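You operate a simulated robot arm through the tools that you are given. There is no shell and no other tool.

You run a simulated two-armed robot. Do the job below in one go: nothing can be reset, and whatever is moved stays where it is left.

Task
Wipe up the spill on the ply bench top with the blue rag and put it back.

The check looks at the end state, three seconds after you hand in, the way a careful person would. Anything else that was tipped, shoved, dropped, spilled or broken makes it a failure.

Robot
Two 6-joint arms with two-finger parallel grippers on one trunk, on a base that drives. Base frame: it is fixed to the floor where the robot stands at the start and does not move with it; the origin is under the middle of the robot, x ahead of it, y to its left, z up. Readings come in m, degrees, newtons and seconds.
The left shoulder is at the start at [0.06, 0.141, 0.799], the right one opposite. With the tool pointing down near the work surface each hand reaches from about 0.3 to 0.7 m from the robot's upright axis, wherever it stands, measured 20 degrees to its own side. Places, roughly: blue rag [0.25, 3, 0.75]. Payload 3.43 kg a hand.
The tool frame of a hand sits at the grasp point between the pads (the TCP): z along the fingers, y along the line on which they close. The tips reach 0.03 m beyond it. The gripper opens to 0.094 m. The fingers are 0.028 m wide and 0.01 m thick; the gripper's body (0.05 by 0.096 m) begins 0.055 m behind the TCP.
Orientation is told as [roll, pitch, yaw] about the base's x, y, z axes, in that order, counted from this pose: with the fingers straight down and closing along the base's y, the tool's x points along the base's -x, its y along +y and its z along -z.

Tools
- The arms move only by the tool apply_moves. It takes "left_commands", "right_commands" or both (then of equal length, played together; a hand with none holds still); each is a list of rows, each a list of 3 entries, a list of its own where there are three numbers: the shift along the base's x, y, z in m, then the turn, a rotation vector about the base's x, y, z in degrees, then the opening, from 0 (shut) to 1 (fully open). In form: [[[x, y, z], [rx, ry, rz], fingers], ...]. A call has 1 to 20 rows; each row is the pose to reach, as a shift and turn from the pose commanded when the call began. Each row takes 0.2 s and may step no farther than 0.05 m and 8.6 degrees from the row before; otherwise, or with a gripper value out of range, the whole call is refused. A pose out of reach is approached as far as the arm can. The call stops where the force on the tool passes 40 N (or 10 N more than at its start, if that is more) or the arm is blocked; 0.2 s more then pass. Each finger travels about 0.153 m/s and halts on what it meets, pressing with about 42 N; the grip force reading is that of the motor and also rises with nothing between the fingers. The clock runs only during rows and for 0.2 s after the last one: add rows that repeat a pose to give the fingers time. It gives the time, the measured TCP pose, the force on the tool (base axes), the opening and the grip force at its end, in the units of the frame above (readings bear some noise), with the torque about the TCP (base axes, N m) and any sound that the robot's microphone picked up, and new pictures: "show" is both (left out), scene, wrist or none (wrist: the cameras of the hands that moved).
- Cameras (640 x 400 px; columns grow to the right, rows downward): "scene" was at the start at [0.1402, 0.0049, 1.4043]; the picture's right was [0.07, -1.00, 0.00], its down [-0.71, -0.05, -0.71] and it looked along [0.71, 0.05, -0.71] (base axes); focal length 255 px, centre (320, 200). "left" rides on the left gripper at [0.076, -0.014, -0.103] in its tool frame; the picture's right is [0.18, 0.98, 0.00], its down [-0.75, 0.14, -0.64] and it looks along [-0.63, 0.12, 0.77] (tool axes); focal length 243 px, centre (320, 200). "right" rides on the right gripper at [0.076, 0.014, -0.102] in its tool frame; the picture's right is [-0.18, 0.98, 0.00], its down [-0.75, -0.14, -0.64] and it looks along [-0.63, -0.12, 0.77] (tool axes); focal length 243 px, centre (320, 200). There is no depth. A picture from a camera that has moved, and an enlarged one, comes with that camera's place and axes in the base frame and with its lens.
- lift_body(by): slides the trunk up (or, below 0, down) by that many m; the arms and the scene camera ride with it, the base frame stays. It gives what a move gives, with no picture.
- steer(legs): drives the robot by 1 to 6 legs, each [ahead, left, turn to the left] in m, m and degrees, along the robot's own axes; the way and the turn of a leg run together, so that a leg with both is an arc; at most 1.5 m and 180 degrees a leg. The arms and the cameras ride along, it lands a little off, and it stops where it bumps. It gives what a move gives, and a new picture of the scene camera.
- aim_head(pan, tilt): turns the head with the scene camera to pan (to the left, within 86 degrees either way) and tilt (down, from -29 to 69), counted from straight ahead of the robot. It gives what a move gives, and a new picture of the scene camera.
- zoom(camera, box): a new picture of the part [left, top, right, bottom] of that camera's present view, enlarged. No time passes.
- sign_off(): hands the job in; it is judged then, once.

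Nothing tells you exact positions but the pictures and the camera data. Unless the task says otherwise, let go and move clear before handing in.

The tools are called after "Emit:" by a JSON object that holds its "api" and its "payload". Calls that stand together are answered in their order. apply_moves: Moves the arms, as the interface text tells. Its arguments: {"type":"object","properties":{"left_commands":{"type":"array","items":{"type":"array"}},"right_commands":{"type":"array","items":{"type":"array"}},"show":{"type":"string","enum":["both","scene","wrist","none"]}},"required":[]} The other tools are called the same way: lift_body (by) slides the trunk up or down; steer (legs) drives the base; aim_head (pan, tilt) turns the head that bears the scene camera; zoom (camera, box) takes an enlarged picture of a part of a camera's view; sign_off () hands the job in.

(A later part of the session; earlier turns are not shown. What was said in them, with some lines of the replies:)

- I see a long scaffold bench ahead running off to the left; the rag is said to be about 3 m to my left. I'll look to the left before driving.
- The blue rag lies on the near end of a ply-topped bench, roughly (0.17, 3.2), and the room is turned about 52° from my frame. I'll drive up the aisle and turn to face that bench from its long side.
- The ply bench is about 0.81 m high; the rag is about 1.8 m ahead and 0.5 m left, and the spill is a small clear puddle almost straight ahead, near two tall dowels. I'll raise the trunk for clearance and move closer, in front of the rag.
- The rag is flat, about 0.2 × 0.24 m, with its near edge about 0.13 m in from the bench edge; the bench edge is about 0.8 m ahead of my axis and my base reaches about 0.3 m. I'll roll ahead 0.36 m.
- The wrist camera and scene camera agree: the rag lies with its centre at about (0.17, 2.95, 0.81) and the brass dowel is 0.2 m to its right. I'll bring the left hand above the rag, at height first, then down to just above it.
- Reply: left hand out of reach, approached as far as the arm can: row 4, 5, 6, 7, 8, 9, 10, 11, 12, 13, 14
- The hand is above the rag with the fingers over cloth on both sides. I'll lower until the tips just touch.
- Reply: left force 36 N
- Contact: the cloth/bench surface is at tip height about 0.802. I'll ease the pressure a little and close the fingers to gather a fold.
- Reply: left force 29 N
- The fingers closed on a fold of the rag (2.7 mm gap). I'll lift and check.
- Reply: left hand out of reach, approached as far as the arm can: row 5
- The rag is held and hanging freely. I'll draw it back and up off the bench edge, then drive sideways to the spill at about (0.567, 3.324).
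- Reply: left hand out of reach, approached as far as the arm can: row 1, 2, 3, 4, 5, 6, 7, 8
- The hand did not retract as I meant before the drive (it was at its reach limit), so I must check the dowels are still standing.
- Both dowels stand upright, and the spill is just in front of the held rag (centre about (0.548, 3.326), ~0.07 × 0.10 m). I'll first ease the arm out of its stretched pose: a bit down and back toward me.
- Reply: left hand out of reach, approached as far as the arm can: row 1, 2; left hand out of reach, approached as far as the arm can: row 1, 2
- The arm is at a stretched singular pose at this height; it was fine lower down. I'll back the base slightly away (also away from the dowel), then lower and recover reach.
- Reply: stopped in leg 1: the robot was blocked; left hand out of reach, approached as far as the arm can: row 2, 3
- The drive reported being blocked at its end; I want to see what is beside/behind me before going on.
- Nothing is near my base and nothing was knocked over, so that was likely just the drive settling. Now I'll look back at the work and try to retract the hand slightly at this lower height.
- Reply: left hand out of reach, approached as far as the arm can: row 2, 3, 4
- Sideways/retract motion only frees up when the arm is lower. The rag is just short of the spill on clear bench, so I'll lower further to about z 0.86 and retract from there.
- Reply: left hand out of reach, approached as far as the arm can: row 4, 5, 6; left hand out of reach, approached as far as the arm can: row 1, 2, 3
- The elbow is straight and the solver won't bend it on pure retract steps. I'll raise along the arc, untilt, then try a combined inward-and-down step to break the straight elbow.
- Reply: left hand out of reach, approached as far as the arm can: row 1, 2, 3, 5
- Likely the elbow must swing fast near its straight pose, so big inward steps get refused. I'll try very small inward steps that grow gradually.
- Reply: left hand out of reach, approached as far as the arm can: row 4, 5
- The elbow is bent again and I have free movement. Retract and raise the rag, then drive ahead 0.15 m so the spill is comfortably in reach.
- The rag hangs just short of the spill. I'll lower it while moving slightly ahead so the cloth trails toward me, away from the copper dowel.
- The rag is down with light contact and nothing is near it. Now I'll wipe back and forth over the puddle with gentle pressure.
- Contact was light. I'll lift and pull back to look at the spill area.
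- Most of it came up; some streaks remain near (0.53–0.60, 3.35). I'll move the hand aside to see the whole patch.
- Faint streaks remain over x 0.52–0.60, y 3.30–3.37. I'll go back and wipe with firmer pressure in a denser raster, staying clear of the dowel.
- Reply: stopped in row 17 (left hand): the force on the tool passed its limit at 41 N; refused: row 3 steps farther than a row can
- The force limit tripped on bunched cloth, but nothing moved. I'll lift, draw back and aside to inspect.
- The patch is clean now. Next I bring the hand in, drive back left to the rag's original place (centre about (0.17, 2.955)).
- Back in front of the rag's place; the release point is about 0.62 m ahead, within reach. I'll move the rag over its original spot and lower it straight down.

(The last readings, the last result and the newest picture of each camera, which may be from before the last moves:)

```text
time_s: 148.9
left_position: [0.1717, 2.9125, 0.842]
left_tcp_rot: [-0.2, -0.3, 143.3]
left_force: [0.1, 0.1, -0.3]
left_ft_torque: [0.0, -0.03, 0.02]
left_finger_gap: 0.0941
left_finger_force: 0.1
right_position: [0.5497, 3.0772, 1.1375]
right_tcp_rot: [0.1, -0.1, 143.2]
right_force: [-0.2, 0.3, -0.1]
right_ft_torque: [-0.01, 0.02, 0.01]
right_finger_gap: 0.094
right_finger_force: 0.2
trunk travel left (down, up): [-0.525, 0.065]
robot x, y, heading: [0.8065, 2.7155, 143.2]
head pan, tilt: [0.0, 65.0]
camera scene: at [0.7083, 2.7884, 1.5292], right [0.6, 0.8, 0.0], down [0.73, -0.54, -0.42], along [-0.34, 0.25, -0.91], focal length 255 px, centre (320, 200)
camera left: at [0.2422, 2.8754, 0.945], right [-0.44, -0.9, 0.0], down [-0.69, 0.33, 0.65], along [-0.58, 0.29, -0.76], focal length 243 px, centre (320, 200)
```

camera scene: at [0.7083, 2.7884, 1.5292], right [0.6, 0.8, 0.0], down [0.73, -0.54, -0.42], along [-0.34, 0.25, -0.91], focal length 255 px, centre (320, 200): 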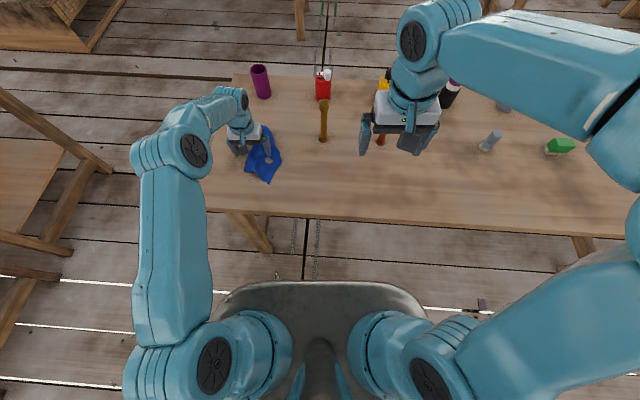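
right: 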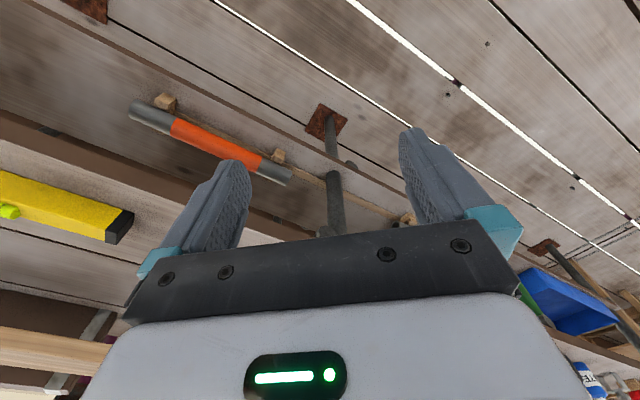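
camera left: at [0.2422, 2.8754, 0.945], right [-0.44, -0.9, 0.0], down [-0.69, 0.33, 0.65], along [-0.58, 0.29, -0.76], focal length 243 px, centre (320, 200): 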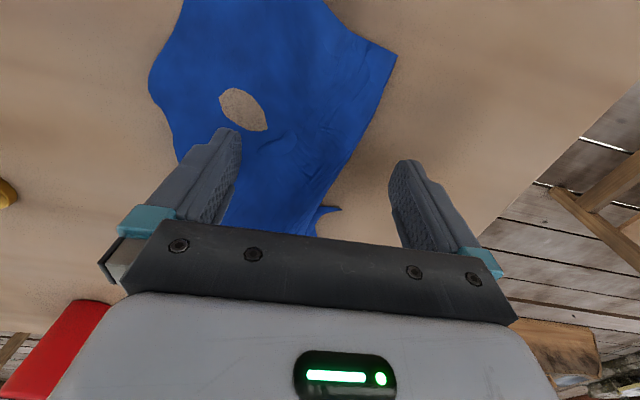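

The rag relaxed nicely and is spread out on its spot. Lift straight up, draw back, and look.

Emit:
{"api": "apply_moves", "payload": {"left_commands": [[[0, 0, 0.03], [0, 0, 0], 1], [[0, 0, 0.065], [0, 0, 0], 1], [[0, 0, 0.1], [0, 0, 0], 1], [[0.01, -0.008, 0.13], [0, 0, 0], 1], [[0.03, -0.024, 0.15], [0, 0, 0], 1], [[0.06, -0.046, 0.17], [0, 0, 0], 1], [[0.09, -0.068, 0.18], [0, 0, 0], 1], [[0.12, -0.09, 0.2], [0, 0, 0], 1], [[0.15, -0.112, 0.22], [0, 0, 0], 1], [[0.15, -0.112, 0.24], [0, 0, 0], 1]]}}

Emit:
{"api": "zoom", "payload": {"camera": "scene", "box": [190, 70, 350, 210]}}

```text
time_s: 151.1
left_position: [0.3234, 2.7975, 1.0822]
left_tcp_rot: [-0.2, -0.2, 143.1]
left_force: [-0.5, -0.5, -0.1]
left_ft_torque: [-0.02, -0.03, 0.03]
left_finger_gap: 0.0941
left_finger_force: 0.2
right_position: [0.5477, 3.0776, 1.1378]
right_tcp_rot: [0.1, 0.0, 143.1]
right_force: [-0.3, 0.2, -0.3]
right_ft_torque: [-0.05, 0.0, 0.0]
right_finger_gap: 0.0941
right_finger_force: 0.0
trunk travel left (down, up): [-0.525, 0.065]
robot x, y, heading: [0.8043, 2.7158, 143.3]
head pan, tilt: [0.0, 65.0]
camera scene: at [0.7066, 2.7899, 1.529], right [0.6, 0.8, 0.0], down [0.73, -0.54, -0.42], along [-0.34, 0.25, -0.91], focal length 255 px, centre (320, 200)
camera left: at [0.3923, 2.7619, 1.1852], right [-0.44, -0.9, 0.0], down [-0.69, 0.34, 0.64], along [-0.58, 0.29, -0.77], focal length 243 px, centre (320, 200)
```

scene: 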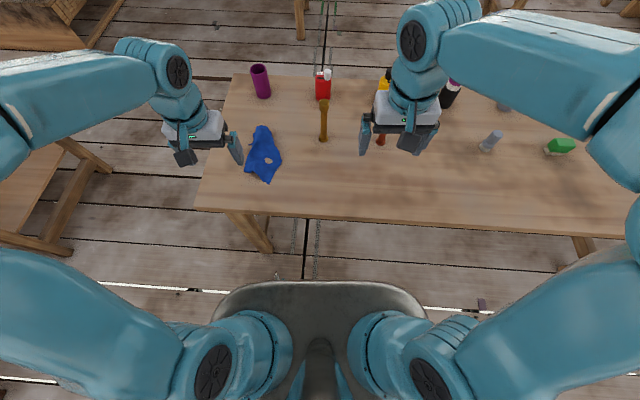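
left: 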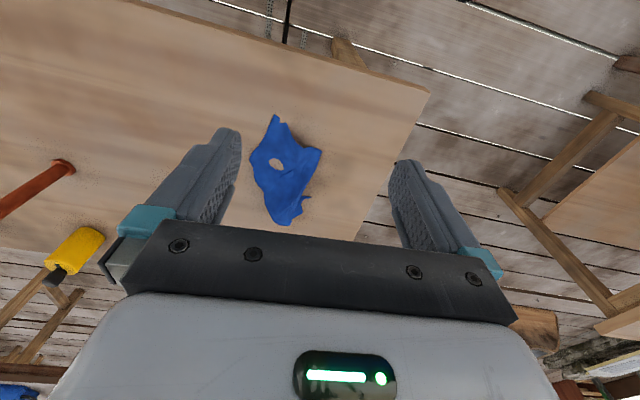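

```text
2.86 times, centred on (270, 140) of scene
camera zoom: at [0.7066, 2.7899, 1.529], right [0.6, 0.8, 0.0], down [0.73, -0.54, -0.42], along [-0.34, 0.25, -0.91], focal length 729 px, centre (463, 371)
```

zoom: 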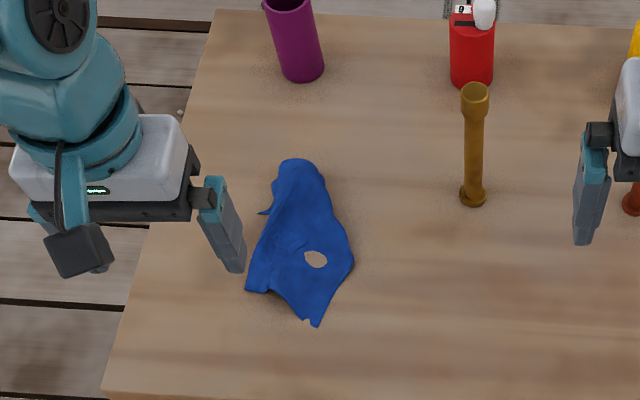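

The rag lies within about 2 cm of its original centre. I'll back away from the bench and check everything once more.

Emit:
{"api": "steer", "payload": {"legs": [[-0.5, 0, 0]]}}

Emit:
{"api": "aim_head", "payload": {"pan": -10, "tilt": 35}}

Emit:
{"api": "zoom", "payload": {"camera": "scene", "box": [220, 100, 420, 225]}}

```text
time_s: 158.1
left_position: [0.7247, 2.4945, 1.0793]
left_tcp_rot: [-0.2, 0.1, 143.5]
left_force: [-1.2, 0.1, -0.4]
left_ft_torque: [-0.03, -0.08, -0.03]
left_finger_gap: 0.0941
left_finger_force: 0.0
right_position: [0.9501, 2.7761, 1.1348]
right_tcp_rot: [0.0, 0.3, 143.3]
right_force: [-0.9, 0.4, -0.2]
right_ft_torque: [-0.03, -0.1, -0.03]
right_finger_gap: 0.0939
right_finger_force: 0.1
trunk travel left (down, up): [-0.525, 0.065]
robot x, y, heading: [1.216, 2.4138, 143.3]
head pan, tilt: [0.0, 65.0]
camera scene: at [1.1087, 2.488, 1.5284], right [0.59, 0.8, 0.0], down [0.73, -0.54, -0.42], along [-0.33, 0.25, -0.91], focal length 255 px, centre (320, 200)
```

scene: 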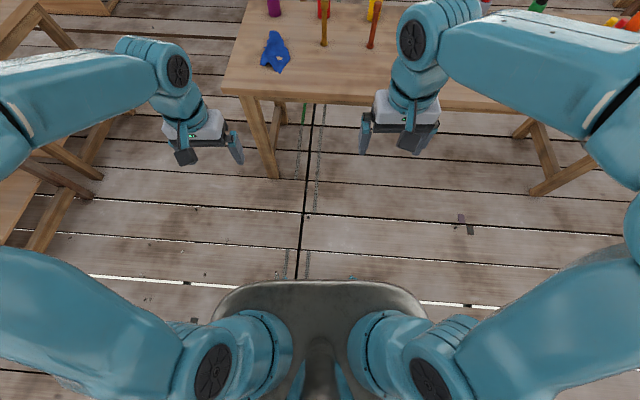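

```text
time_s: 159.0
left_position: [0.7274, 2.4926, 1.081]
left_tcp_rot: [-0.3, -0.2, 143.5]
left_force: [-0.9, -0.2, -1.0]
left_ft_torque: [0.0, -0.05, 0.01]
left_finger_gap: 0.094
left_finger_force: 0.1
right_position: [0.954, 2.7742, 1.1357]
right_tcp_rot: [0.0, 0.2, 143.3]
right_force: [-0.5, 0.4, 0.1]
right_ft_torque: [-0.02, -0.02, 0.01]
right_finger_gap: 0.0939
right_finger_force: 0.0
trunk travel left (down, up): [-0.525, 0.065]
robot x, y, heading: [1.216, 2.4168, 143.5]
head pan, tilt: [-10.0, 35.0]
camera scene: at [1.1004, 2.5142, 1.5686], right [0.73, 0.69, 0.0], down [0.4, -0.42, -0.82], along [-0.56, 0.59, -0.58], focal length 255 px, centre (320, 200)
```

scene: 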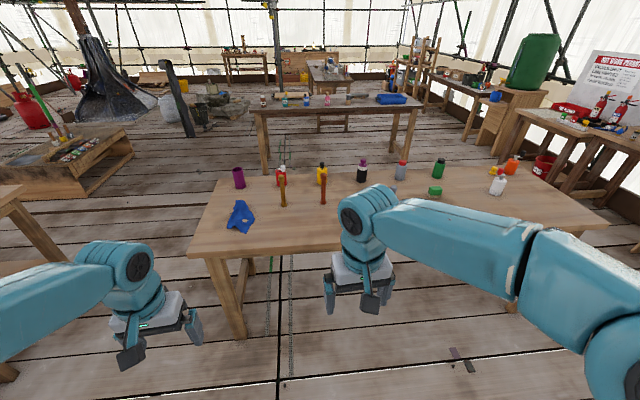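

```text
3.20 times, centred on (320, 162) of scene
camera zoom: at [1.1004, 2.5142, 1.5686], right [0.73, 0.69, 0.0], down [0.4, -0.42, -0.82], along [-0.56, 0.59, -0.58], focal length 816 px, centre (320, 320)
```

zoom: 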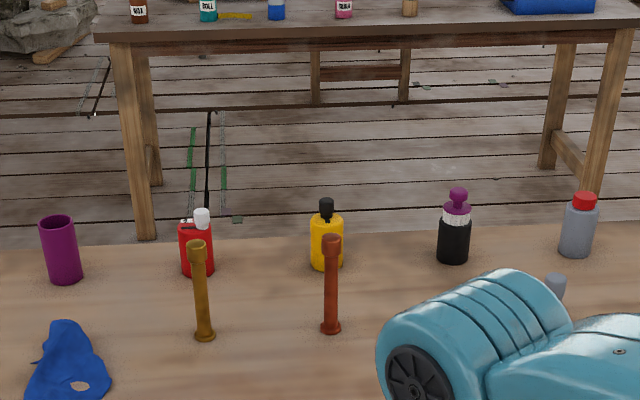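

All items stand. The right arm hides the wiped spot, so I'll shift sideways for one last look at it.

Emit:
{"api": "steer", "payload": {"legs": [[-0.2, -0.6, 0]]}}

Emit:
{"api": "aim_head", "payload": {"pan": 8, "tilt": 35}}

Emit:
{"api": "zoom", "payload": {"camera": "scene", "box": [200, 100, 400, 225]}}

```text
time_s: 167.2
left_position: [1.2612, 2.8677, 1.0824]
left_tcp_rot: [0.0, -0.1, 142.4]
left_force: [0.5, 0.2, -0.5]
left_ft_torque: [-0.01, 0.01, 0.02]
left_finger_gap: 0.0939
left_finger_force: 0.0
right_position: [1.4919, 3.145, 1.1372]
right_tcp_rot: [0.2, -0.1, 142.3]
right_force: [-0.7, 0.2, -0.1]
right_ft_torque: [-0.01, 0.01, -0.01]
right_finger_gap: 0.094
right_finger_force: 0.0
trunk travel left (down, up): [-0.525, 0.065]
robot x, y, heading: [1.7455, 2.7789, 142.5]
head pan, tilt: [-10.0, 35.0]
camera scene: at [1.6365, 2.8821, 1.5691], right [0.74, 0.67, 0.0], down [0.39, -0.42, -0.82], along [-0.55, 0.6, -0.57], focal length 255 px, centre (320, 200)
```

scene: 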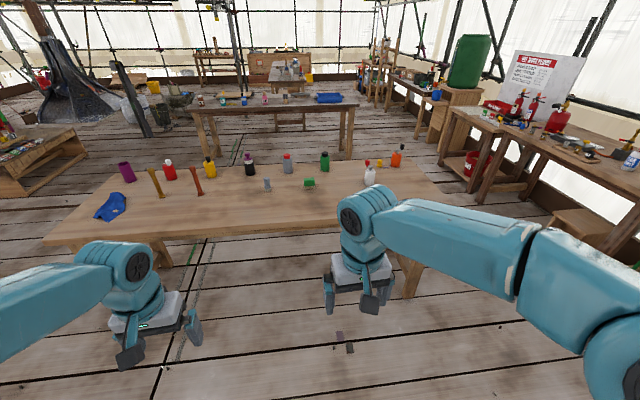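

```text
time_s: 168.1
left_position: [1.261, 2.8684, 1.0826]
left_tcp_rot: [-0.2, -0.2, 142.4]
left_force: [-1.4, 0.9, 0.7]
left_ft_torque: [-0.02, 0.0, 0.01]
left_finger_gap: 0.094
left_finger_force: 0.0
right_position: [1.4923, 3.145, 1.1372]
right_tcp_rot: [0.0, -0.1, 142.3]
right_force: [-0.8, 0.6, 0.0]
right_ft_torque: [-0.02, 0.0, 0.02]
right_finger_gap: 0.0939
right_finger_force: 0.0
trunk travel left (down, up): [-0.525, 0.065]
robot x, y, heading: [1.7428, 2.7827, 142.2]
head pan, tilt: [8.0, 35.0]
camera scene: at [1.6189, 2.8599, 1.5691], right [0.49, 0.87, 0.0], down [0.5, -0.28, -0.82], along [-0.71, 0.41, -0.57], focal length 255 px, centre (320, 200)
```

scene: 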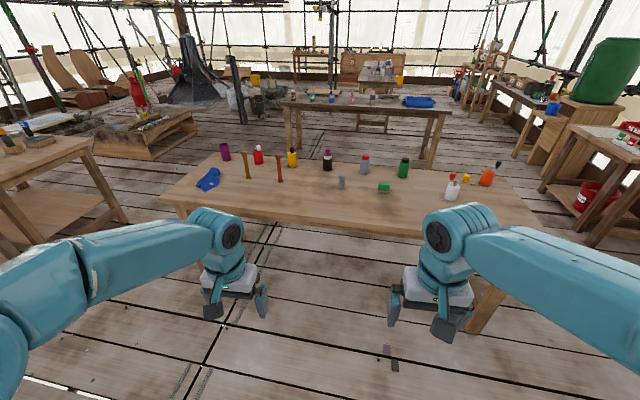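

```text
3.20 times, centred on (300, 162) of scene
camera zoom: at [1.6189, 2.8599, 1.5691], right [0.49, 0.87, 0.0], down [0.5, -0.28, -0.82], along [-0.71, 0.41, -0.57], focal length 816 px, centre (384, 320)
```

zoom: 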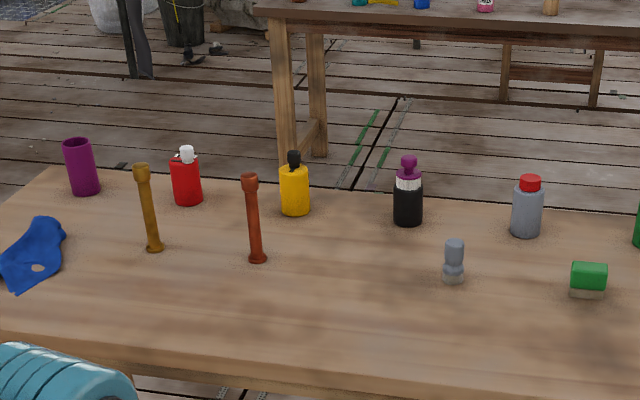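

The bench top is clean, the rag is back on its spot, every other item is standing where it was, and the hands are empty and clear. I'm handing in.

Emit:
{"api": "sign_off", "payload": {}}

```text
The job is handed in.
```

I wiped up the spill on the ply bench with the blue rag, put the rag back, and handed the job in. I don't have the check's result.

- **Spill:** the first pass left faint streaks, so I wiped again more firmly. Pictures from above and from a distance showed the spot clean.
- **Rag:** I estimate it lies within about 2 cm of where it started. It is creased and partly folded, not flat as it was before.
- **Other items:** everything on the bench was still standing where it was in the last pictures. Early on I drove sideways before the arm had drawn back, and the rag passed about 10 cm from the two tall dowels. Neither was touched.
- **Robot:** both grippers are empty and away from the bench. One drive move reported being blocked, but I saw nothing near the base and nothing knocked over.
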